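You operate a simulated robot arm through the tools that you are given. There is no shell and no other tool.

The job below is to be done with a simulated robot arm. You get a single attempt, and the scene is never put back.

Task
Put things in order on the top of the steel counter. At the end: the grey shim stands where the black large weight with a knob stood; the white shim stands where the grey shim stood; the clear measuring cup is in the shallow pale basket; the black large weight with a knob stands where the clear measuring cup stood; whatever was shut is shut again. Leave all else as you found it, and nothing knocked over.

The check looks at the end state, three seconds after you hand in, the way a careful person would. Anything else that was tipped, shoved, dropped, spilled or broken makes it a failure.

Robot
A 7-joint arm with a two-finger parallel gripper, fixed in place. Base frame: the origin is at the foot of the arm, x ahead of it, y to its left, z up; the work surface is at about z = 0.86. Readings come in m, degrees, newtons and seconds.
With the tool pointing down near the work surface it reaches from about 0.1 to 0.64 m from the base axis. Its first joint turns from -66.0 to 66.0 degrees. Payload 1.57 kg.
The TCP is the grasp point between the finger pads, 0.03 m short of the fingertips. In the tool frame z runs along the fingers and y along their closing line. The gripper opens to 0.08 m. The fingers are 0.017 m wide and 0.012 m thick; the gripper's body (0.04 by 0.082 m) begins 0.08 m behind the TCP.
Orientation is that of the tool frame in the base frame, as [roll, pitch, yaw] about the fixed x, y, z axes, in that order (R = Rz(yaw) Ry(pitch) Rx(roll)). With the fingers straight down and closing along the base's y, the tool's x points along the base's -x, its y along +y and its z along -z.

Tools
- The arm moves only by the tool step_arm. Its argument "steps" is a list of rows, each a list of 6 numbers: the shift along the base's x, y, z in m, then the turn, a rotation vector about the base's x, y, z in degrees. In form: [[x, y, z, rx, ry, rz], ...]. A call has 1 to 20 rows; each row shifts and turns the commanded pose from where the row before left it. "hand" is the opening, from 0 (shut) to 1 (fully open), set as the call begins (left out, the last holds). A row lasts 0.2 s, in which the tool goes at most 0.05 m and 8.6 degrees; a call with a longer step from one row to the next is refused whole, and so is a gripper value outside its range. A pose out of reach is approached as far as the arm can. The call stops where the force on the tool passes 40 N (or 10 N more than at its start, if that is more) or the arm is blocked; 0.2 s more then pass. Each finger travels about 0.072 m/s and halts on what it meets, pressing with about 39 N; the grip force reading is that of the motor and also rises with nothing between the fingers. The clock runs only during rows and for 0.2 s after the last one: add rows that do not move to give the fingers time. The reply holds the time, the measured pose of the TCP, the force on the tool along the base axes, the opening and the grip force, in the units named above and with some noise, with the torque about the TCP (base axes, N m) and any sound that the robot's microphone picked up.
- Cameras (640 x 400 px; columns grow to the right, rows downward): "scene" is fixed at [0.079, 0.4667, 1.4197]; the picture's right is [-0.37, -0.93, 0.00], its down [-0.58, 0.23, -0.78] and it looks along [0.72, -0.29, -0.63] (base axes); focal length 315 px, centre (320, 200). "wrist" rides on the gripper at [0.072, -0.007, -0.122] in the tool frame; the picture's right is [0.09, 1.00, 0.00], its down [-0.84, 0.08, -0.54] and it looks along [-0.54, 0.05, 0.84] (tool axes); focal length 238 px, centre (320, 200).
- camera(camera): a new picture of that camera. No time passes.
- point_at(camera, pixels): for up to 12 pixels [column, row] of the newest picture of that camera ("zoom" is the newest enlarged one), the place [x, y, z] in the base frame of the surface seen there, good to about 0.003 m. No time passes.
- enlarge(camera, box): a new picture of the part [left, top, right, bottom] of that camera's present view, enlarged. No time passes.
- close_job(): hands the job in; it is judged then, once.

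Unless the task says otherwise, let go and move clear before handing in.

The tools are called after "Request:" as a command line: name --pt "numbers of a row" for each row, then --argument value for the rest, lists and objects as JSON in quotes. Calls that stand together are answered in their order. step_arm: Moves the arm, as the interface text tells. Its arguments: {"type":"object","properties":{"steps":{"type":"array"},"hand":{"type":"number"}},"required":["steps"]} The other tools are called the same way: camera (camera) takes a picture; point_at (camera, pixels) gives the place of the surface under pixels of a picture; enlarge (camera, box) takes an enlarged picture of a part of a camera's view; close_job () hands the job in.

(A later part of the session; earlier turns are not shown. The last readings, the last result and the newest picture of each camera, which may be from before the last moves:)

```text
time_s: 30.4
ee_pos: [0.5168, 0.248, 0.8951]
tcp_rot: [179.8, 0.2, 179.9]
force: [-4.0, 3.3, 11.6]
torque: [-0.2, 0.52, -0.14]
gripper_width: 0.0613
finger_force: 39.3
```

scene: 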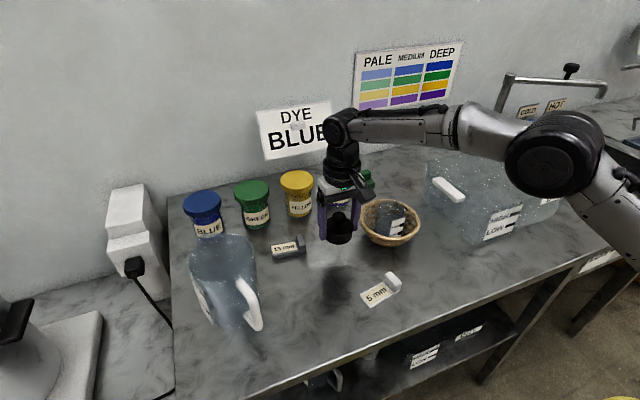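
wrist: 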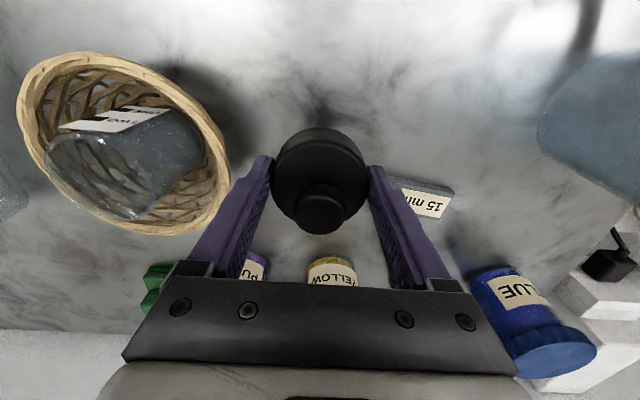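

Contact is made (Fz +11.6 N), so the weight stands on the table. I'll open the gripper.

Request:
step_arm --pt "0 0 0.0007 0 0 0" --pt "0 0 0 0 0 0"

Request:
step_arm --pt "0 0 0 0 0 0" --pt "0 0 0 0 0 0" --pt "0 0 0 0 0 0" --hand 1

Request:
camera --camera "wrist"

Request:
enlarge --camera "scene" --box '[270, 180, 430, 290]'

```text
time_s: 31.0
ee_pos: [0.5172, 0.2492, 0.8939]
tcp_rot: [179.9, 0.2, -179.9]
force: [0.5, 5.3, 9.5]
torque: [-0.13, 0.32, -0.1]
gripper_width: 0.0614
finger_force: 39.0
```

```text
time_s: 31.8
ee_pos: [0.5162, 0.2483, 0.8925]
tcp_rot: [179.9, -0.1, -179.9]
force: [0.4, -0.3, 0.6]
torque: [-0.02, 0.0, 0.0]
gripper_width: 0.08
finger_force: 0.1
```

```text
taken
```

wrist: 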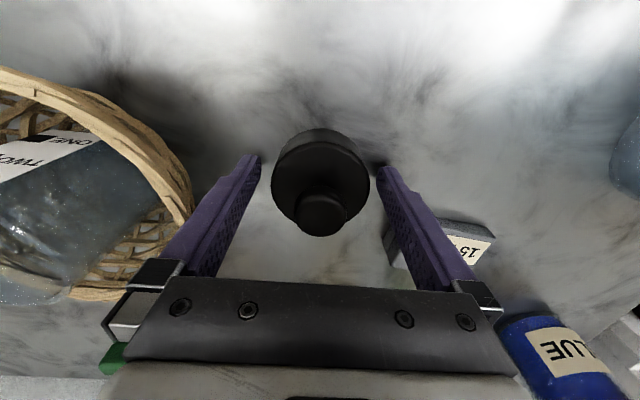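

```text
3.64 times, centred on (350, 235) of scene
```

zoom: 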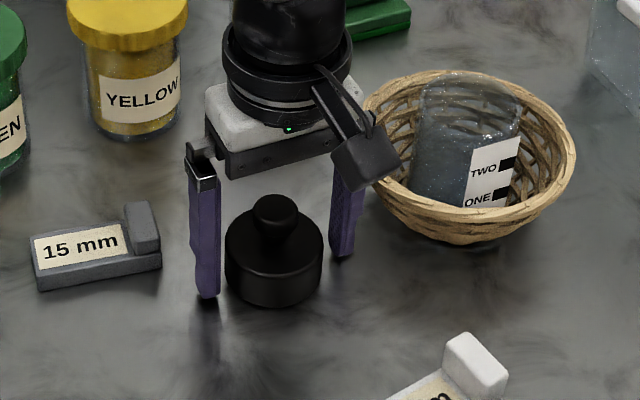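

The weight stands freely at its new place. I'll lift straight up and take a look.

Request:
step_arm --pt "0 0 0.015 0 0 0" --pt "0 0 0.03 0 0 0" --pt "0 0 0.035 0 0 0" --pt "0 0 0.035 0 0 0" --pt "0 0 0 0 0 0"

Request:
camera --camera "wrist"

Request:
enlarge --camera "scene" --box '[305, 205, 375, 275]'

Request:
point_at --camera "zoom" --pixels '[[295, 110], [240, 190], [400, 190], [320, 250], [300, 100], [330, 165]]'

```text
time_s: 33.0
ee_pos: [0.5176, 0.2509, 1.0094]
tcp_rot: [180.0, 0.0, 180.0]
force: [-0.4, 0.1, 0.5]
torque: [0.02, 0.01, -0.06]
gripper_width: 0.0802
finger_force: 0.2
```

```text
taken
```

wrist: 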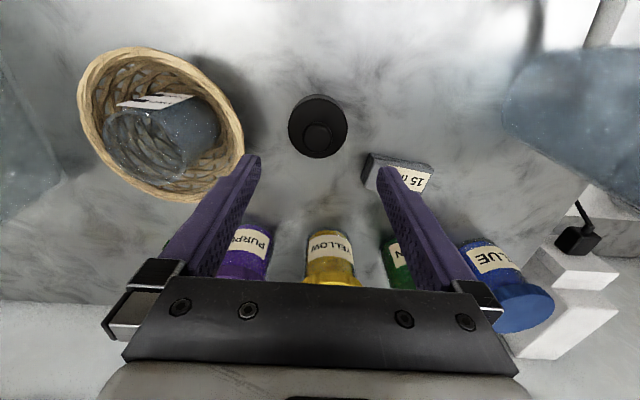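

```text
5.71 times, centred on (340, 240) of scene
```

zoom: 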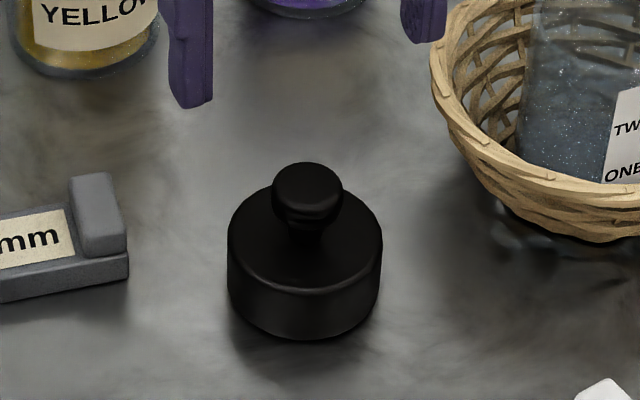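

```text
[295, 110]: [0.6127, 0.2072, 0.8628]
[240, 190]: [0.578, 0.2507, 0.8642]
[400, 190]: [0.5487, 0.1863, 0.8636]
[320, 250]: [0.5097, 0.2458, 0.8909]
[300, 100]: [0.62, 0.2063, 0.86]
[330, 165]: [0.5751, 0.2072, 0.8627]
```

The weight's outline (227–382, bottom 340) matches where the cup's was (222–378, bottom 340). Next I'll hover above the grey shim's tab near (0.5635, 0.318), yawing −6° to match it, and see how well the arm reaches there.

Request:
step_arm --pt "0.008 0.0115 0 0 0 -1" --pt "0.008 0.0115 0 0 0 -1" --pt "0.008 0.0115 0 0 0 -1" --pt "0.008 0.0115 0 0 0 -1" --pt "0.008 0.0115 0 0 0 -1" --pt "0.008 0.011 0 0 0 -1" --pt "0 0 0 0 0 0" --pt "0 0 0 0 0 0" --hand 0.7

Request:
camera --camera "wrist"

Request:
camera --camera "scene"

```text
time_s: 34.8
ee_pos: [0.5433, 0.3075, 1.001]
tcp_rot: [180.0, -0.1, 174.0]
force: [0.2, 1.5, -0.8]
torque: [0.0, -0.02, -0.01]
gripper_width: 0.0563
finger_force: 0.1
out of reach, approached as far as the arm can: row 5, 6
```

```text
taken
```

wrist: 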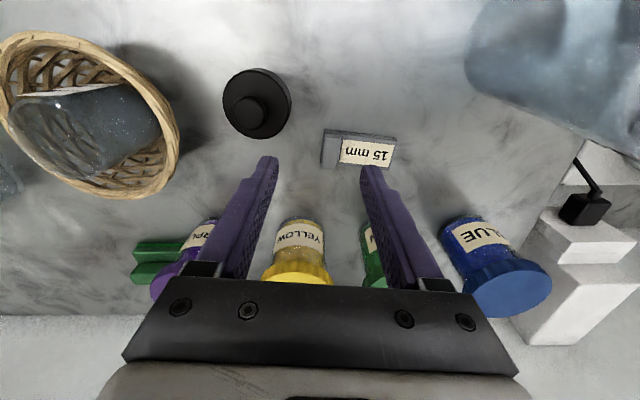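

```text
taken
```

scene: 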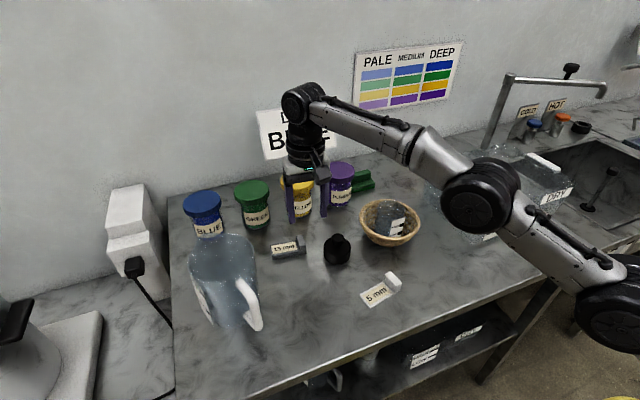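

The arm stopped short at (0.543, 0.3075) with the tool vertical, so I'll tilt the fingers outward about 15° around the closing axis to extend the reach.

Request:
step_arm --pt "0 0 0 -0.52 -4.97 0" --pt "0 0 0 -0.52 -4.97 0" --pt "0 0 0 -0.52 -4.97 0" --pt "0 0 0 0 0 0" --pt "0 0 0 0 0 0"

Request:
camera --camera "wrist"

```text
time_s: 36.0
ee_pos: [0.5441, 0.3074, 1.0003]
tcp_rot: [-180.0, 15.0, 173.9]
force: [0.5, -0.1, 0.1]
torque: [0.03, 0.01, 0.01]
gripper_width: 0.056
finger_force: 0.0
```

```text
taken
```

wrist: 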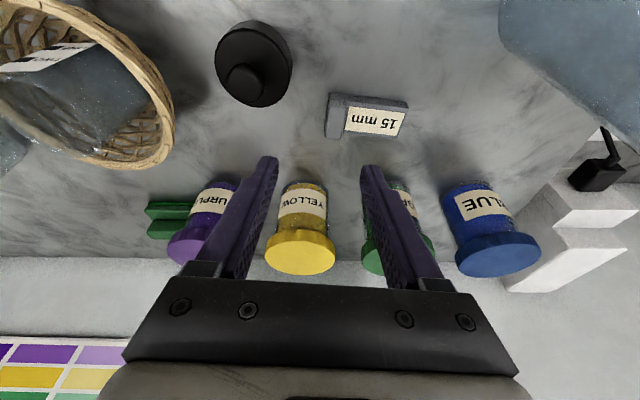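

With the tilt the pose is held exactly (pitch 15°). I'll shift over the tab and refine its position from the wrist view.

Request:
step_arm --pt "0.0067 0.0056 -0.01 0 0 0" --pt "0.0066 0.0056 -0.01 0 0 0" --pt "0 0 -0.01 0 0 0" --pt "0 0 0 0 0 0" --pt "0 0 0 0 0 0"

Request:
camera --camera "wrist"

Request:
enlarge --camera "wrist" --box '[280, 70, 430, 190]'

```text
time_s: 37.2
ee_pos: [0.5596, 0.3155, 0.9711]
tcp_rot: [-179.9, 15.0, 173.9]
force: [-0.1, 0.6, -0.5]
torque: [-0.01, 0.0, 0.02]
gripper_width: 0.0561
finger_force: 0.0
```

```text
taken
```

wrist: 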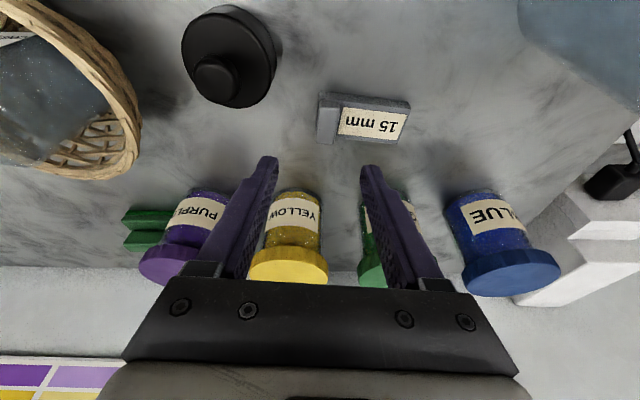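

```text
3.33 times, centred on (355, 130) of wrist
```

zoom: 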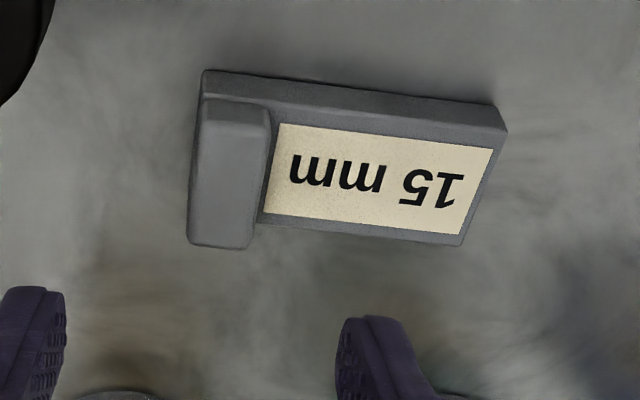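

Request:
point_at --camera "zoom" --pixels '[[210, 130], [262, 130], [198, 235], [245, 238], [230, 180], [205, 95], [500, 135], [458, 240], [380, 185], [200, 70], [275, 220], [290, 100]]'

```text
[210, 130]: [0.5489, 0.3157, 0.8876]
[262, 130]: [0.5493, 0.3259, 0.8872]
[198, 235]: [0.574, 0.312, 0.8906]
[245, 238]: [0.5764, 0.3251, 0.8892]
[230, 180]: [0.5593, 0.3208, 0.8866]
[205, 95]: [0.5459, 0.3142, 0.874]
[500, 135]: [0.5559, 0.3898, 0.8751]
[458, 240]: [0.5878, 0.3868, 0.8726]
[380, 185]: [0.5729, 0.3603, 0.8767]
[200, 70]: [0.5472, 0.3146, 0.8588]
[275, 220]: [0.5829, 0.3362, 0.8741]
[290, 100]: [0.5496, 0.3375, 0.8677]
```

The tab centre is ≈(0.563, 0.319), roughly 4 mm to the +y side of the finger midline by my projection. I'll take a couple of still readings to average out pose noise.

Request:
step_arm --pt "0 0 0 0 0 0"

Request:
step_arm --pt "0 0 0 0 0 0"

Request:
step_arm --pt "0 0 0 0 0 0"

```text
time_s: 37.6
ee_pos: [0.558, 0.3162, 0.9714]
tcp_rot: [179.9, 15.1, 173.9]
force: [-0.3, 0.7, 0.2]
torque: [0.02, -0.02, 0.04]
gripper_width: 0.0562
finger_force: 0.0
```

```text
time_s: 38.0
ee_pos: [0.5592, 0.3149, 0.9714]
tcp_rot: [180.0, 15.1, 174.0]
force: [0.3, 0.2, 0.7]
torque: [-0.03, -0.01, 0.01]
gripper_width: 0.056
finger_force: 0.0
```

```text
time_s: 38.4
ee_pos: [0.56, 0.3148, 0.9707]
tcp_rot: [180.0, 15.0, 173.8]
force: [0.7, -0.1, -0.1]
torque: [-0.01, 0.04, 0.01]
gripper_width: 0.0557
finger_force: 0.1
```

Averaged pose is (0.559, 0.3153, 0.971). I'll shift (−2.5, +4.2) mm and descend to z≈0.925 before a visual check.

Request:
step_arm --pt "-0.0025 0.0042 0 0 0 0" --pt "0 0 -0.015 0 0 0" --pt "0 0 -0.015 0 0 0" --pt "0 0 -0.015 0 0 0" --pt "0 0 0 0 0 0" --pt "0 0 0 0 0 0"

Request:
camera --camera "wrist"

Request:
enlarge --camera "scene" --box '[240, 180, 360, 280]'

```text
time_s: 39.8
ee_pos: [0.557, 0.3198, 0.9256]
tcp_rot: [-180.0, 15.0, 173.9]
force: [0.4, 0.0, -0.3]
torque: [0.05, -0.01, -0.03]
gripper_width: 0.0562
finger_force: 0.1
```

```text
taken
```

wrist: 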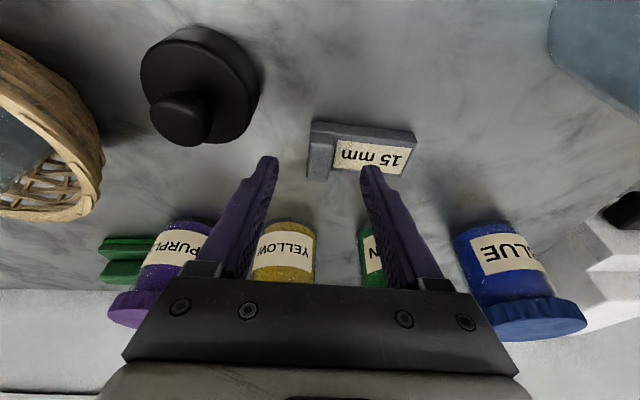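

```text
4.00 times, centred on (300, 230) of scene
```

zoom: 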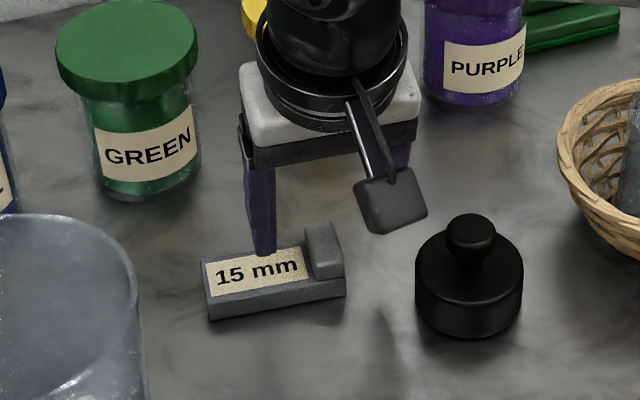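

The tab (wrist ≈(320,157)) lies between the two finger tips and the scene view agrees. I'll descend to z≈0.909, keeping ~2 mm above the plate.

Request:
step_arm --pt "0 0 -0.006 0 0 0" --pt "0 0 -0.006 0 0 0" --pt "0 0 -0.004 0 0 0" --pt "0 0 0 0 0 0" --pt "0 0 0 0 0 0"

Request:
camera --camera "wrist"

Request:
enlarge --camera "scene" --box '[255, 200, 335, 270]'

```text
time_s: 41.0
ee_pos: [0.5571, 0.3206, 0.9093]
tcp_rot: [180.0, 14.9, 174.0]
force: [-0.1, -0.4, 0.0]
torque: [-0.01, 0.0, 0.01]
gripper_width: 0.056
finger_force: 0.2
```

```text
taken
```

wrist: 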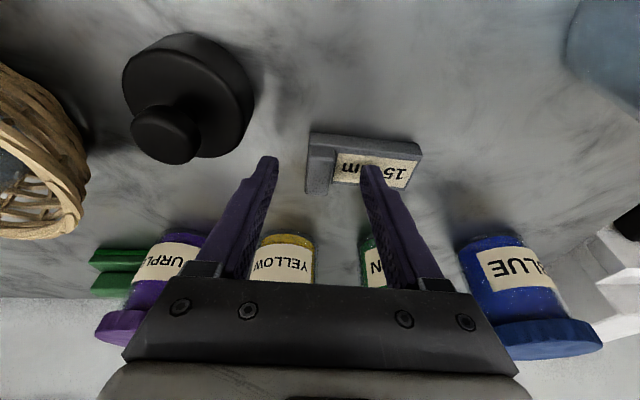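

```text
5.71 times, centred on (295, 235) of scene
```

zoom: 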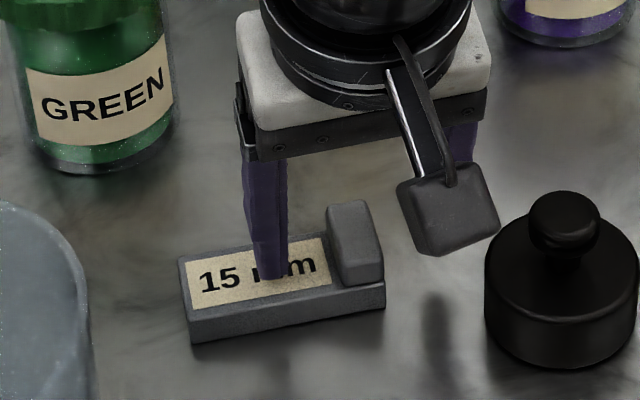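

Fingers straddle the tab with no contact. I'll close the gripper on it.

Request:
step_arm --pt "0 0 0 0 0 0" --pt "0 0 0 0 0 0" --pt "0 0 0 0 0 0" --pt "0 0 0 0 0 0" --hand 0

Request:
camera --camera "wrist"

Request:
enlarge --camera "scene" --box '[255, 200, 335, 270]'

```text
time_s: 42.0
ee_pos: [0.5562, 0.3217, 0.9094]
tcp_rot: [-180.0, 15.0, 174.0]
force: [0.0, -0.7, 0.0]
torque: [-0.03, -0.04, -0.02]
gripper_width: 0.0168
finger_force: 32.2
```

```text
taken
```

wrist: 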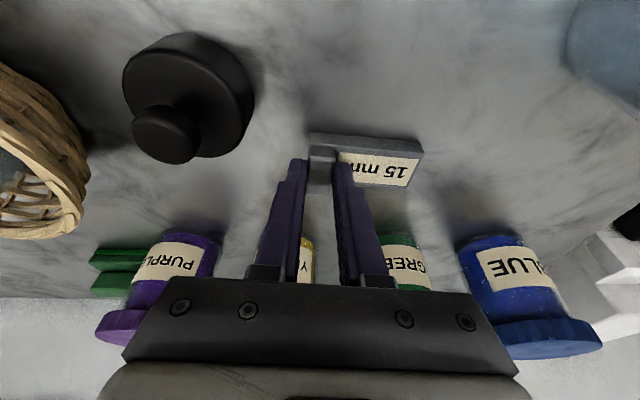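

```text
5.71 times, centred on (295, 235) of scene
```

zoom: 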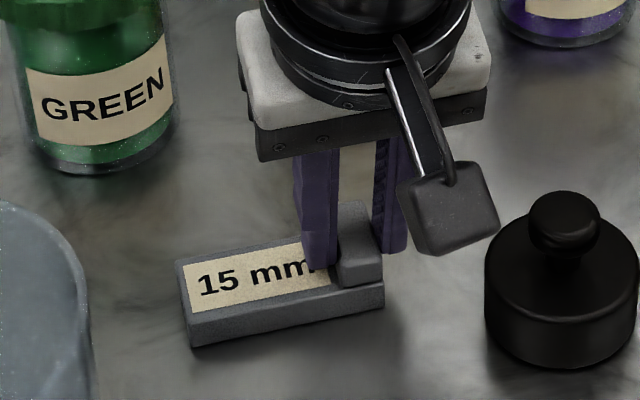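

Gripped at 0.0168 m. I'll wait briefly and then lift a few millimetres to test the grip.

Request:
step_arm --pt "0 0 0 0 0 0" --pt "0 0 0 0 0 0"

Request:
step_arm --pt "0 0 0.003 0 0 0" --pt "0 0 0.005 0 0 0" --pt "0 0 0.006 0 0 0" --pt "0 0 0 0 0 0"

Request:
enlarge --camera "scene" --box '[255, 200, 335, 270]'

Request:
camera --camera "wrist"

```text
time_s: 42.6
ee_pos: [0.5581, 0.3201, 0.9099]
tcp_rot: [-180.0, 15.0, 174.0]
force: [0.2, 0.1, 1.3]
torque: [-0.01, -0.04, 0.0]
gripper_width: 0.017
finger_force: 32.0
```

```text
time_s: 43.6
ee_pos: [0.5552, 0.3209, 0.9235]
tcp_rot: [-180.0, 15.0, 174.0]
force: [0.1, 0.9, -0.3]
torque: [-0.06, 0.0, -0.02]
gripper_width: 0.0166
finger_force: 32.0
```

```text
5.71 times, centred on (295, 235) of scene
```

zoom: 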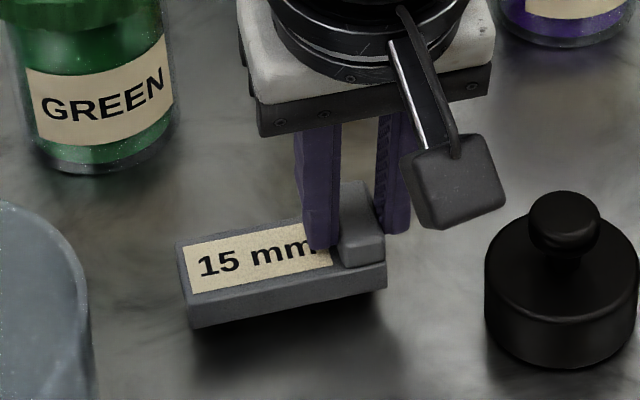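

```text
taken
```

wrist: 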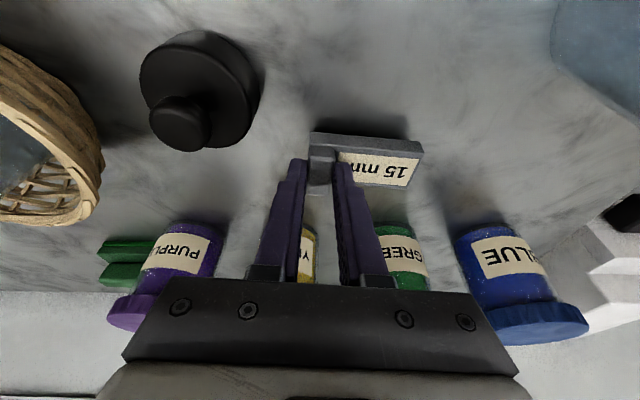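

The shim is lifted level. I'll raise it more and carry it −0.160 m in x to the weight's old place so its footprint centre lands at (0.406, 0.3495).

Request:
step_arm --pt "0 0 0.015 0 0 0" --pt "-0.005 0 0.015 0 0 0" --pt "-0.015 0 0 0 0 0" --pt "-0.02 0 0 0 0 0" --pt "-0.025 0 0 0 0 0" --pt "-0.025 0 0 0 0 0" --pt "-0.025 0 0 0 0 0" --pt "-0.02 0 0 0 0 0" --pt "-0.015 0 0 0 0 0" --pt "-0.01 0 0 0 0 0" --pt "0 0 0 0 0 0" --pt "0 0 0 0 0 0"

Request:
camera --camera "wrist"

Request:
enlarge --camera "scene" --box '[230, 220, 400, 340]'

Request:
step_arm --pt "0 0 0 0 0 0"

```text
time_s: 46.2
ee_pos: [0.3955, 0.3218, 0.953]
tcp_rot: [-180.0, 15.1, 174.0]
force: [0.2, -0.7, -1.3]
torque: [-0.02, 0.01, -0.02]
gripper_width: 0.0168
finger_force: 32.1
```

```text
taken
```

wrist: 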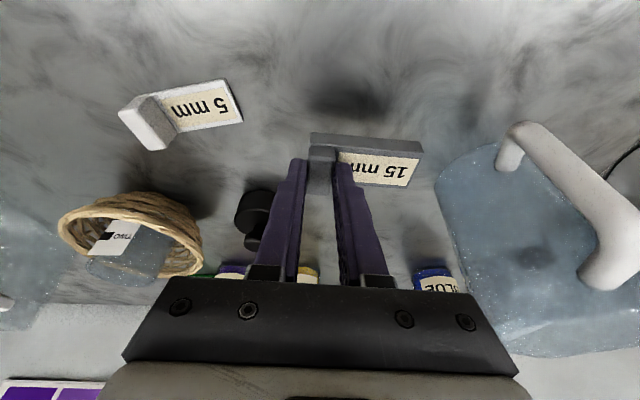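

```text
3.33 times, centred on (315, 280) of scene
```

zoom: 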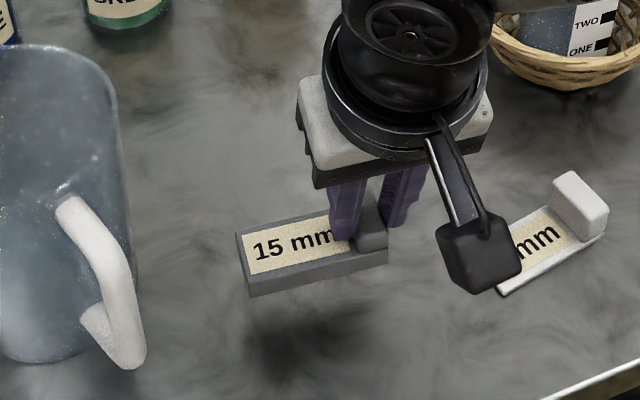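

```text
time_s: 46.6
ee_pos: [0.3956, 0.3222, 0.9523]
tcp_rot: [-180.0, 15.0, 174.0]
force: [-0.2, 0.1, 0.0]
torque: [0.0, -0.03, 0.01]
gripper_width: 0.017
finger_force: 31.9
```

The shim is above the weight's old spot. I'll query its corners in the zoom to verify where its footprint will land.

Request:
point_at --camera "zoom" --pixels '[[240, 235], [248, 282], [380, 258], [300, 248], [250, 292], [385, 225]]'

Request:
point_at --camera "wrist" --pixels '[[313, 138], [420, 147], [408, 183], [370, 170], [322, 160], [120, 112], [240, 120]]'

```text
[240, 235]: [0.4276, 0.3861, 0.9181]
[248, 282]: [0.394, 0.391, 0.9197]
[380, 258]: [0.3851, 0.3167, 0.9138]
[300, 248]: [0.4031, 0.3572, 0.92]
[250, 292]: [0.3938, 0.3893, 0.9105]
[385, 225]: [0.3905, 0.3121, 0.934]
```

```text
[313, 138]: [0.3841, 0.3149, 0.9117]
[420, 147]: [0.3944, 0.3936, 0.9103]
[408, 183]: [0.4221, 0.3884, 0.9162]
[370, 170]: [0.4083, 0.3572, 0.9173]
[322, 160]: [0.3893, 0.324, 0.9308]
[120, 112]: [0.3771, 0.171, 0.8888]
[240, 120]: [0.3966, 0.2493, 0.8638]
```

The shim's footprint centre is at ≈(0.4055, 0.351), within ~1.5 mm of target. I'll nudge −1 mm in y and lower to near the table.

Request:
step_arm --pt "0 -0.001 -0.01 0 0 0" --pt "0 0 -0.015 0 0 0" --pt "0 0 -0.01 0 0 0" --pt "0 0 -0.005 0 0 0" --pt "0 0 -0.002 0 0 0" --pt "0 0 0 0 0 0"

Request:
step_arm --pt "0 0 -0.001 0 0 0" --pt "0 0 0 0 0 0"

```text
time_s: 48.0
ee_pos: [0.3974, 0.3212, 0.9113]
tcp_rot: [-180.0, 15.0, 174.0]
force: [0.8, -1.4, -1.1]
torque: [-0.05, -0.01, 0.0]
gripper_width: 0.0167
finger_force: 32.4
```

```text
time_s: 48.6
ee_pos: [0.3967, 0.3199, 0.91]
tcp_rot: [-180.0, 15.1, 174.0]
force: [-0.8, 0.1, -0.8]
torque: [0.01, -0.01, -0.01]
gripper_width: 0.017
finger_force: 31.4
```

Still no contact at z≈0.910. I'll lower 1 mm at a time until the table pushes back.

Request:
step_arm --pt "0 0 -0.001 0 0 0" --pt "0 0 0 0 0 0"

Request:
step_arm --pt "0 0 -0.0005 0 0 0" --pt "0 0 0 0 0 0"

```text
time_s: 49.2
ee_pos: [0.3961, 0.3206, 0.9107]
tcp_rot: [-179.9, 15.1, 173.9]
force: [0.5, -1.2, 0.1]
torque: [0.0, -0.02, 0.01]
gripper_width: 0.0171
finger_force: 31.9
```

```text
time_s: 49.8
ee_pos: [0.3956, 0.3212, 0.9092]
tcp_rot: [179.9, 15.1, 173.9]
force: [0.5, 0.0, 3.5]
torque: [0.02, -0.1, 0.0]
gripper_width: 0.0169
finger_force: 32.3
```

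Light contact (Fz 3.5 N). I'll press another 0.4 mm to seat it and then open partially.

Request:
step_arm --pt "0 0 -0.0004 0 0 0" --pt "0 0 0 0 0 0"

Request:
step_arm --pt "0 0 0 0 0 0" --pt "0 0 0 0 0 0" --pt "0 0 0 0 0 0" --pt "0 0 0 0 0 0" --hand 0.6

Request:
enlarge --camera "scene" --box '[230, 220, 400, 340]'

Request:
camera --camera "wrist"

```text
time_s: 50.4
ee_pos: [0.3955, 0.3224, 0.9099]
tcp_rot: [179.9, 14.9, 173.9]
force: [-3.1, -1.8, 8.9]
torque: [-0.03, 0.05, 0.0]
gripper_width: 0.017
finger_force: 32.1
```

```text
time_s: 51.4
ee_pos: [0.3957, 0.3209, 0.9093]
tcp_rot: [-179.9, 15.0, 174.0]
force: [0.1, 0.3, 0.4]
torque: [0.01, -0.03, 0.0]
gripper_width: 0.0479
finger_force: 0.0
```

```text
3.33 times, centred on (315, 280) of scene
```

zoom: 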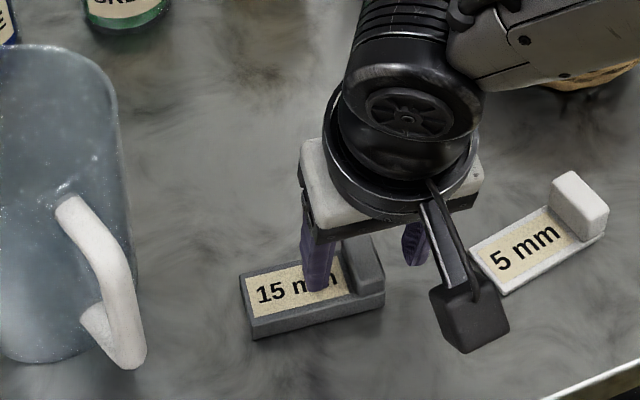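

```text
taken
```

wrist: 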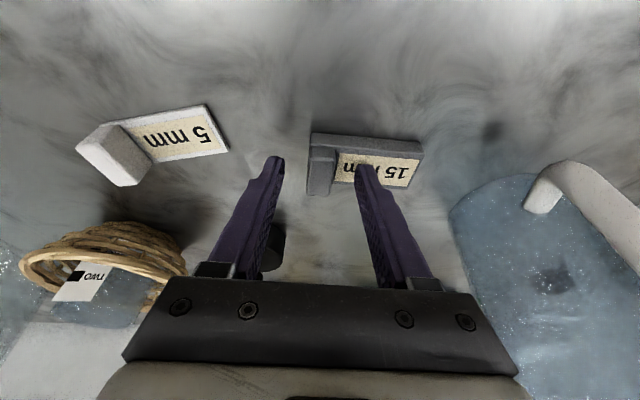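

The grey shim is released and flat. I'll lift straight up.

Request:
step_arm --pt "0 0 0.01 0 0 0" --pt "0 0 0.02 0 0 0" --pt "0 0 0.03 0 0 0" --pt "0 0 0.03 0 0 0" --pt "0 0 0 0 0 0"

Request:
enlarge --camera "scene" --box '[270, 260, 350, 330]'

Request:
point_at --camera "zoom" --pixels '[[175, 165], [195, 265], [380, 200], [370, 110]]'

Request:
camera --camera "wrist"

```text
time_s: 52.6
ee_pos: [0.3959, 0.3193, 0.9967]
tcp_rot: [-180.0, 14.9, 174.0]
force: [-0.2, -0.2, 0.0]
torque: [-0.03, -0.03, -0.02]
gripper_width: 0.0482
finger_force: 0.0
```

```text
5.71 times, centred on (310, 295) of scene
```

zoom: 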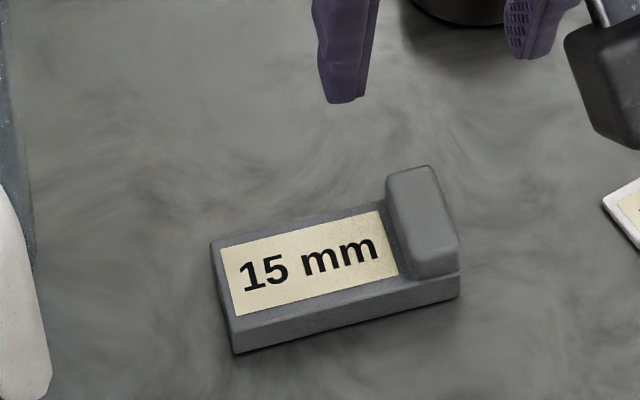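

```text
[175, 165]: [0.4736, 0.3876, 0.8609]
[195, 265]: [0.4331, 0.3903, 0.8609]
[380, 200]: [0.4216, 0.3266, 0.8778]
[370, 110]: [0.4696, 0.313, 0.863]
```

```text
taken
```

wrist: 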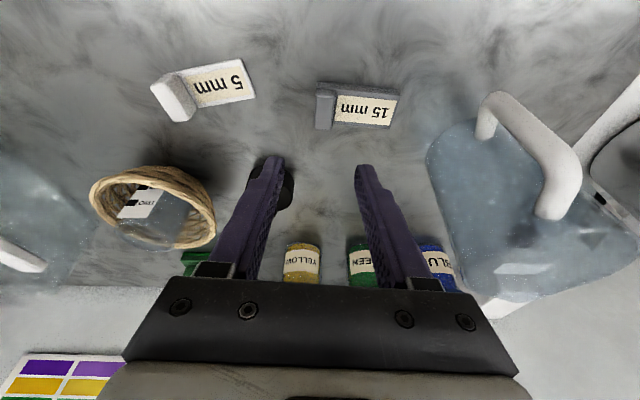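

Request:
point_at --camera "zoom" --pixels '[[213, 243], [233, 320], [235, 350], [458, 295], [455, 268], [393, 180], [432, 168], [412, 270], [425, 220]]'

Request:
enlarge --camera "wrist" --box '[140, 50, 270, 130]'

```text
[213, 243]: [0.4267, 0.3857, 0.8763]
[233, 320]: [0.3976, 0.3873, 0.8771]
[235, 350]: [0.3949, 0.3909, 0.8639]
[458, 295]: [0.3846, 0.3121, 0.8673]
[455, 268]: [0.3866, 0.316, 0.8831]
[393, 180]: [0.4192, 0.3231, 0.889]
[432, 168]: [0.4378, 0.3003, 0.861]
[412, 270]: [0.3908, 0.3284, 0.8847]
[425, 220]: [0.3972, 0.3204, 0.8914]
```

```text
4.92 times, centred on (205, 90) of wrist
```

zoom: 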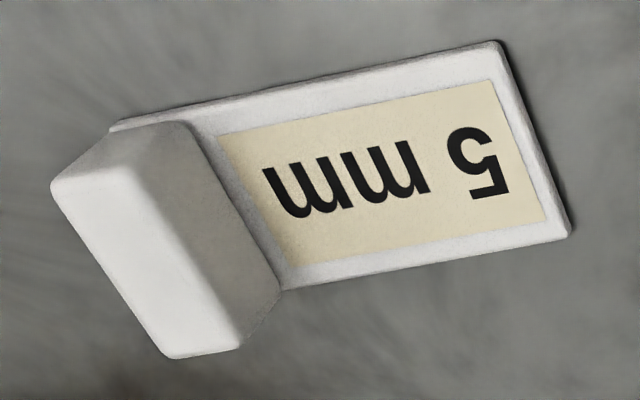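

The grey shim's footprint centre is ≈(0.406, 0.349), right at the weight's old place. Now I'll measure the white shim's tab in this wrist zoom (top face roughly (50,187), (125,165), (240,345), (165,357)).

Request:
point_at --camera "zoom" --pixels '[[62, 192], [122, 172], [228, 342], [168, 350], [145, 265], [495, 50], [565, 235], [285, 285], [120, 120], [400, 170]]'

```text
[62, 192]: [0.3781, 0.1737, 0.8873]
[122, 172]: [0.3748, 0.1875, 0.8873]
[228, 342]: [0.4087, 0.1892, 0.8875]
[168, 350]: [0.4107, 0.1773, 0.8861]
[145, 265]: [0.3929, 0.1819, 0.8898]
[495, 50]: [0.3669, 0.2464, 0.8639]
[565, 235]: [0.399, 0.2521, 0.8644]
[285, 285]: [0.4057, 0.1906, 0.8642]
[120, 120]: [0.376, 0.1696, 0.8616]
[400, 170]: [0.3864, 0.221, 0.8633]
```

The two views put the white tab's centre at ≈(0.3935, 0.180), axis −79.2°. I'll move above it, yawing +16.8° to align the fingers with the tab.

Request:
step_arm --pt "-0.001 -0.02 0 0 0 2.8" --pt "-0.001 -0.024 0 0 0 2.8" --pt "-0.0015 -0.025 0 0 0 2.8" --pt "-0.0015 -0.025 0 0 0 2.8" --pt "-0.0015 -0.024 -0.01 0 0 2.8" --pt "-0.0015 -0.0235 -0.01 0 0 2.8" --pt "0 0 -0.01 0 0 0" --pt "0 0 0 0 0 0" --pt "0 0 0 0 0 0" --hand 0.7

Request:
camera --camera "wrist"

Request:
enlarge --camera "wrist" --box '[270, 80, 420, 200]'

Request:
step_arm --pt "0 0 0 0 0 0"

Request:
step_arm --pt "0 0 0 0 0 0"

```text
time_s: 54.6
ee_pos: [0.3871, 0.1791, 0.9668]
tcp_rot: [-180.0, 15.0, -169.2]
force: [0.7, 0.0, 0.2]
torque: [0.0, 0.02, 0.02]
gripper_width: 0.0563
finger_force: 0.0
```

```text
taken
```

wrist: 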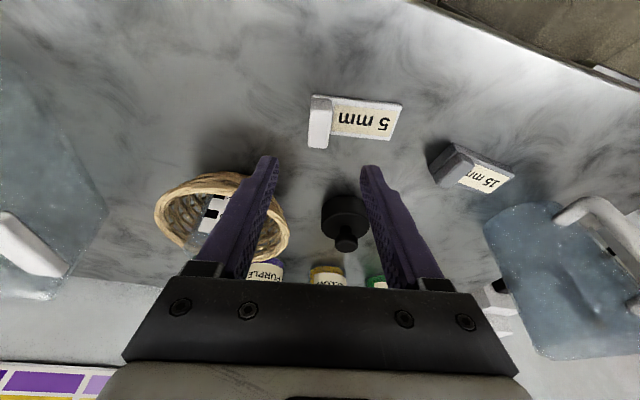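

```text
3.33 times, centred on (345, 140) of wrist
```

zoom: 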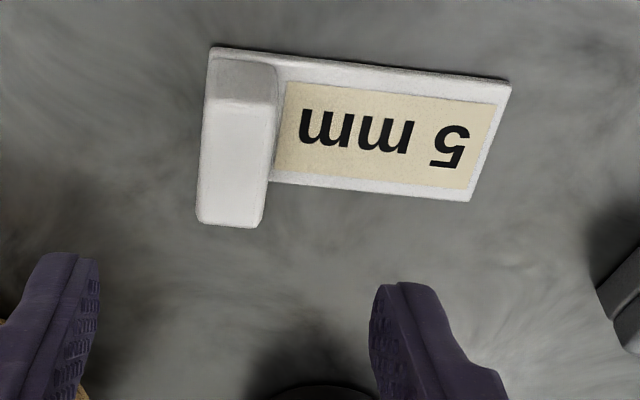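

```text
time_s: 55.0
ee_pos: [0.3877, 0.1794, 0.9674]
tcp_rot: [-179.9, 15.0, -169.1]
force: [0.9, -0.3, 0.4]
torque: [0.02, 0.01, 0.03]
gripper_width: 0.056
finger_force: 0.1
```

```text
time_s: 55.4
ee_pos: [0.3872, 0.1804, 0.9664]
tcp_rot: [-179.9, 15.1, -169.2]
force: [0.5, -0.1, -0.7]
torque: [-0.03, 0.0, 0.0]
gripper_width: 0.0559
finger_force: 0.1
```

The tab's centre projects ~2 mm toward −y of the finger midline and its axis matches the grey shim's earlier view. I'll correct by −2 mm and descend to z≈0.920.

Request:
step_arm --pt "0.0 -0.002 -0.01 0 0 0" --pt "0 0 -0.015 0 0 0" --pt "0 0 -0.015 0 0 0" --pt "0 0 -0.007 0 0 0" --pt "0 0 0 0 0 0" --pt "0 0 0 0 0 0"

Request:
camera --camera "wrist"

Request:
enlarge --camera "scene" --box '[330, 230, 430, 310]'

```text
time_s: 56.8
ee_pos: [0.3878, 0.178, 0.9219]
tcp_rot: [-180.0, 15.1, -169.2]
force: [-0.8, 0.4, 0.1]
torque: [-0.01, 0.01, 0.04]
gripper_width: 0.056
finger_force: 0.0
```

```text
taken
```

wrist: 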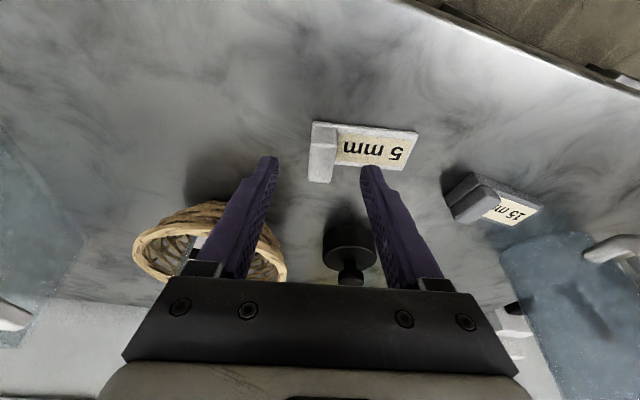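

```text
5.00 times, centred on (380, 270) of scene
```

zoom: 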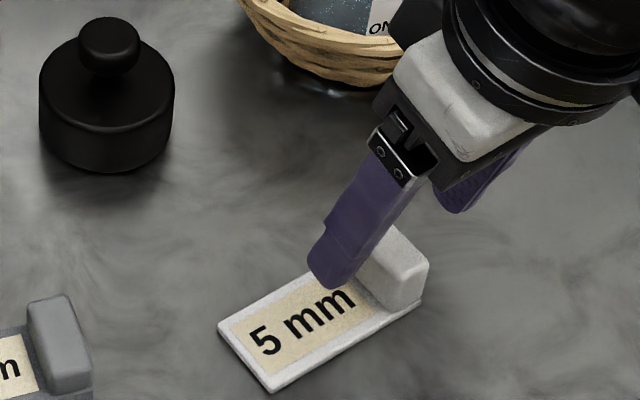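

The tab lies between the fingertips in both views. I'll descend another 19 mm to z≈0.902.

Request:
step_arm --pt "0 0 -0.007 0 0 0" --pt "0 0 -0.006 0 0 0" --pt "0 0 -0.004 0 0 0" --pt "0 0 -0.002 0 0 0" --pt "0 0 0 0 0 0"

Request:
camera --camera "wrist"

Request:
enlarge --camera "scene" --box '[330, 230, 430, 310]'

```text
time_s: 58.0
ee_pos: [0.3863, 0.1768, 0.9015]
tcp_rot: [180.0, 15.1, -169.3]
force: [0.4, 0.3, -0.4]
torque: [0.0, -0.02, -0.03]
gripper_width: 0.0561
finger_force: 0.1
```

```text
taken
```

wrist: 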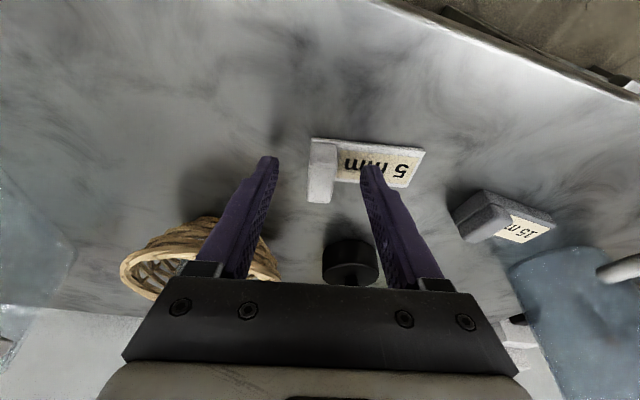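

```text
5.00 times, centred on (380, 270) of scene
```

zoom: 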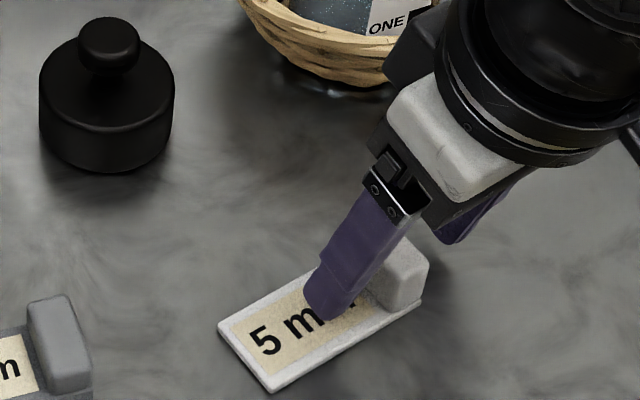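

The fingers straddle the white tab with no contact force. Closing the gripper.

Request:
step_arm --pt "0 0 0 0 0 0" --pt "0 0 0 0 0 0" --pt "0 0 0 0 0 0" --pt "0 0 0 0 0 0" --hand 0

Request:
camera --camera "wrist"

Request:
step_arm --pt "0 0 0.003 0 0 0" --pt "0 0 0.005 0 0 0" --pt "0 0 0.006 0 0 0" --pt "0 0 0 0 0 0"

Request:
enlarge --camera "scene" --box '[330, 230, 430, 310]'

```text
time_s: 59.0
ee_pos: [0.3863, 0.1767, 0.9023]
tcp_rot: [180.0, 15.0, -169.3]
force: [0.4, -0.2, 0.9]
torque: [-0.03, -0.01, -0.01]
gripper_width: 0.0167
finger_force: 32.0
```

```text
taken
```

wrist: 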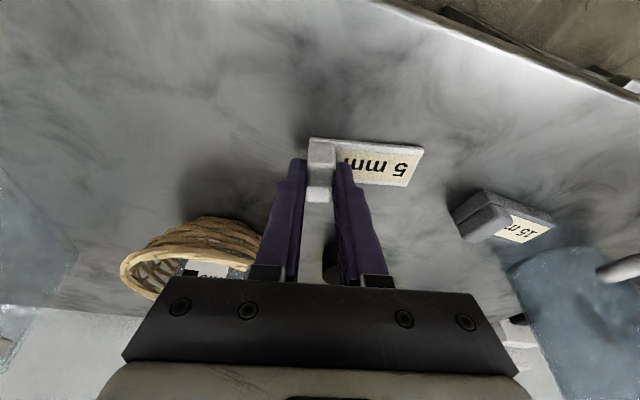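

```text
time_s: 60.0
ee_pos: [0.3869, 0.1773, 0.9181]
tcp_rot: [-179.9, 15.0, -169.2]
force: [-0.4, -0.7, -0.9]
torque: [-0.02, -0.01, 0.01]
gripper_width: 0.0168
finger_force: 31.8
```

```text
5.00 times, centred on (380, 270) of scene
```

zoom: 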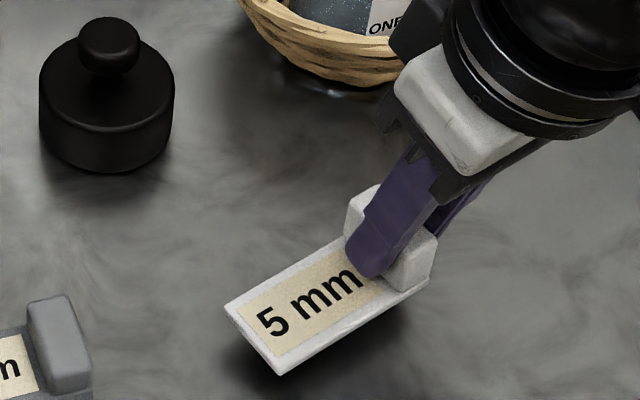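

The white shim is lifted level. I'll raise it to clear the other pieces, then move toward (0.45, 0.32) while yawing back −16.8°, staying clear of the weight's knob.

Request:
step_arm --pt "0 0 0.015 0 0 0" --pt "0 0 0.02 0 0 0" --pt "0 0 0.015 0 0 0" --pt "0.005 0.012 0 0 0 0" --pt "0.011 0.024 0 0 0 -4.2" --pt "0.011 0.024 0 0 0 -4.2" --pt "0.011 0.024 0 0 0 -4.2" --pt "0.011 0.024 0 0 0 -4.2" --pt "0.009 0.023 0 0 0 0" --pt "0.005 0.012 0 0 0 0" --pt "0 0 0 0 0 0" --pt "0 0 0 0 0 0"

Request:
camera --camera "wrist"

Request:
camera --camera "scene"

```text
time_s: 62.6
ee_pos: [0.4514, 0.322, 0.9652]
tcp_rot: [-179.9, 15.1, 174.0]
force: [0.3, 0.6, -0.3]
torque: [0.01, -0.01, 0.03]
gripper_width: 0.017
finger_force: 32.2
```

```text
taken
```

wrist: 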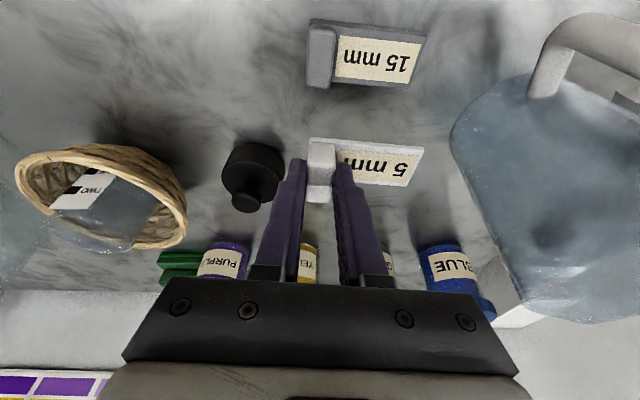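

```text
taken
```

scene: 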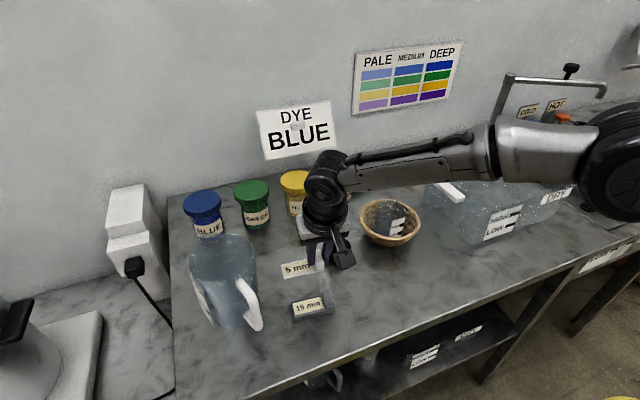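

Orientation is back at 174° yaw, matching the grey shim's pose, with everything undisturbed. I'll carry the shim +0.107 m in x over the grey shim's old place.

Request:
step_arm --pt "0.015 0 0 0 0 0" --pt "0.022 0 0 0 0 0" --pt "0.025 0 0 0 0 0" --pt "0.022 0 0 0 0 0" --pt "0.015 0 0 0 0 0" --pt "0.008 0 0 0 0 0" --pt "0 0 0 0 0 0" --pt "0 0 0 0 0 0"

Request:
step_arm --pt "0 0 0 0 0 0"

Request:
camera --camera "wrist"

Request:
enlarge --camera "scene" --box '[255, 200, 335, 270]'

```text
time_s: 64.4
ee_pos: [0.5595, 0.3195, 0.9665]
tcp_rot: [-180.0, 14.9, 173.9]
force: [-0.9, 0.3, -0.9]
torque: [-0.01, 0.04, 0.0]
gripper_width: 0.0166
finger_force: 32.2
```

```text
time_s: 64.8
ee_pos: [0.5581, 0.3202, 0.9667]
tcp_rot: [-179.9, 14.9, 174.0]
force: [0.0, 0.7, 0.2]
torque: [0.03, 0.0, 0.04]
gripper_width: 0.0166
finger_force: 32.0
```

```text
taken
```

wrist: 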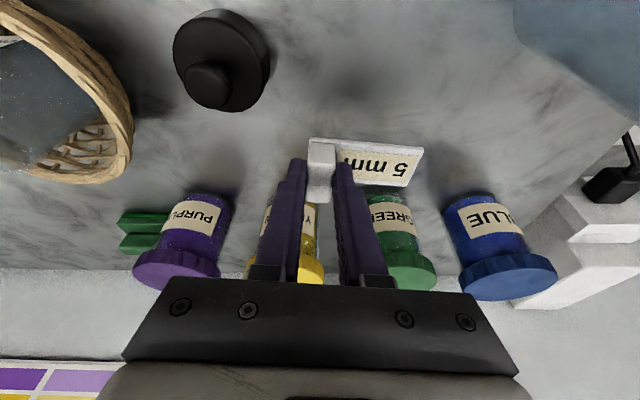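

```text
5.71 times, centred on (295, 235) of scene
```

zoom: 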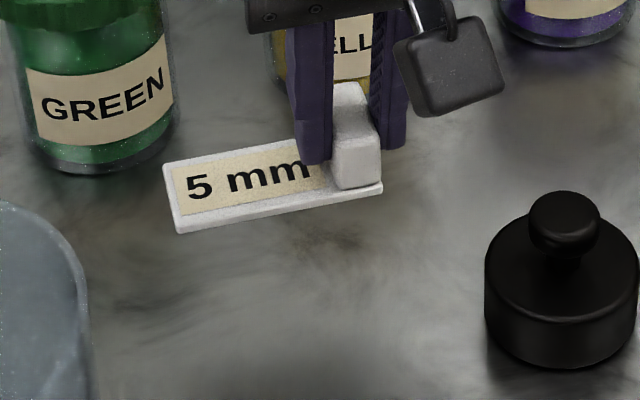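

I'll query the white shim's corners in the scene zoom and wrist view to compare with the grey shim's original corners.

Request:
point_at --camera "zoom" --pixels '[[168, 170], [180, 226], [376, 190], [240, 180], [350, 150], [370, 148]]'

Request:
point_at --camera "wrist" --pixels '[[314, 141], [420, 151], [407, 184], [380, 165], [322, 152]]'

```text
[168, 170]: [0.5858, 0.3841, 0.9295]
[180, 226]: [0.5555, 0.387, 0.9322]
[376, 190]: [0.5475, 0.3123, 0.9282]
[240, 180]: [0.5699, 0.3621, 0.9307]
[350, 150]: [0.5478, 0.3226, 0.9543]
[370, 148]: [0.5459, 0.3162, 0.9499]
```

```text
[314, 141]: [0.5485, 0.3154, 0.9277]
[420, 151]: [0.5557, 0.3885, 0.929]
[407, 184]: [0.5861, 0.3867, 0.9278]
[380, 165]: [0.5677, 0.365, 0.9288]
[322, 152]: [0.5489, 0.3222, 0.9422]
```

The white shim's corners match the grey shim's original ones within ~1 mm. I'll shift +1 mm in x and lower to about 2–3 mm above the table.

Request:
step_arm --pt "0.001 0 -0.01 0 0 0" --pt "0 0 -0.015 0 0 0" --pt "0 0 -0.015 0 0 0" --pt "0 0 -0.012 0 0 0" --pt "0 0 -0.007 0 0 0" --pt "0 0 -0.002 0 0 0" --pt "0 0 0 0 0 0"

Request:
step_arm --pt "0 0 -0.001 0 0 0" --pt "0 0 0 0 0 0"

```text
time_s: 66.4
ee_pos: [0.5576, 0.3202, 0.9074]
tcp_rot: [180.0, 15.1, 174.0]
force: [-0.3, 0.2, -0.1]
torque: [0.01, -0.01, 0.0]
gripper_width: 0.0166
finger_force: 32.0
```

```text
time_s: 67.0
ee_pos: [0.5589, 0.3202, 0.9063]
tcp_rot: [179.9, 15.0, 174.0]
force: [0.0, -0.8, 0.1]
torque: [0.03, -0.01, -0.01]
gripper_width: 0.0168
finger_force: 32.2
```

At z≈0.906 there's no contact yet; expected touchdown is near 0.902. I'll continue down in small steps.

Request:
step_arm --pt "0 0 -0.001 0 0 0" --pt "0 0 -0.001 0 0 0" --pt "0 0 0 0 0 0"

Request:
step_arm --pt "0 0 -0.001 0 0 0" --pt "0 0 0 0 0 0"

```text
time_s: 67.8
ee_pos: [0.5577, 0.3192, 0.9031]
tcp_rot: [-179.9, 15.1, 174.1]
force: [-0.1, -0.1, -0.4]
torque: [-0.03, 0.02, 0.0]
gripper_width: 0.0165
finger_force: 31.7
```

```text
time_s: 68.4
ee_pos: [0.5579, 0.3201, 0.9018]
tcp_rot: [179.8, 15.1, 174.0]
force: [0.1, -1.0, 3.6]
torque: [-0.05, 0.01, -0.01]
gripper_width: 0.0167
finger_force: 31.6
```

Contact begins (Fz 3.6 N). I'll press another 0.4 mm to seat it, then open partially.

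Request:
step_arm --pt "0 0 -0.0004 0 0 0" --pt "0 0 0 0 0 0"

Request:
step_arm --pt "0 0 0 0 0 0" --pt "0 0 0 0 0 0" --pt "0 0 0 0 0 0" --pt "0 0 0 0 0 0" --hand 0.6

Request:
enlarge --camera "scene" --box '[255, 200, 335, 270]'

Request:
camera --camera "wrist"

```text
time_s: 69.0
ee_pos: [0.5592, 0.3194, 0.9032]
tcp_rot: [179.9, 15.0, 173.9]
force: [-1.5, -2.3, 8.2]
torque: [-0.07, 0.0, -0.01]
gripper_width: 0.0166
finger_force: 32.0
```

```text
time_s: 70.0
ee_pos: [0.5581, 0.3194, 0.9009]
tcp_rot: [180.0, 15.0, 174.0]
force: [-0.4, -0.1, 0.4]
torque: [-0.01, 0.03, 0.03]
gripper_width: 0.0479
finger_force: 0.0
```

```text
5.71 times, centred on (295, 235) of scene
```

zoom: 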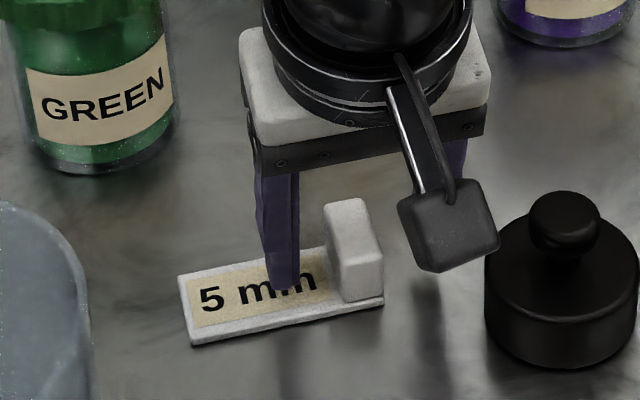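

```text
taken
```

wrist: 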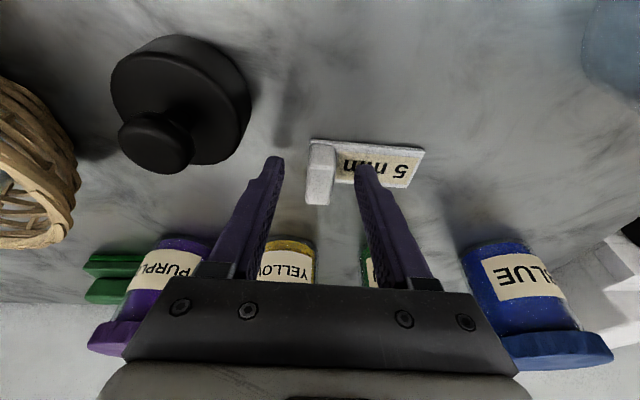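

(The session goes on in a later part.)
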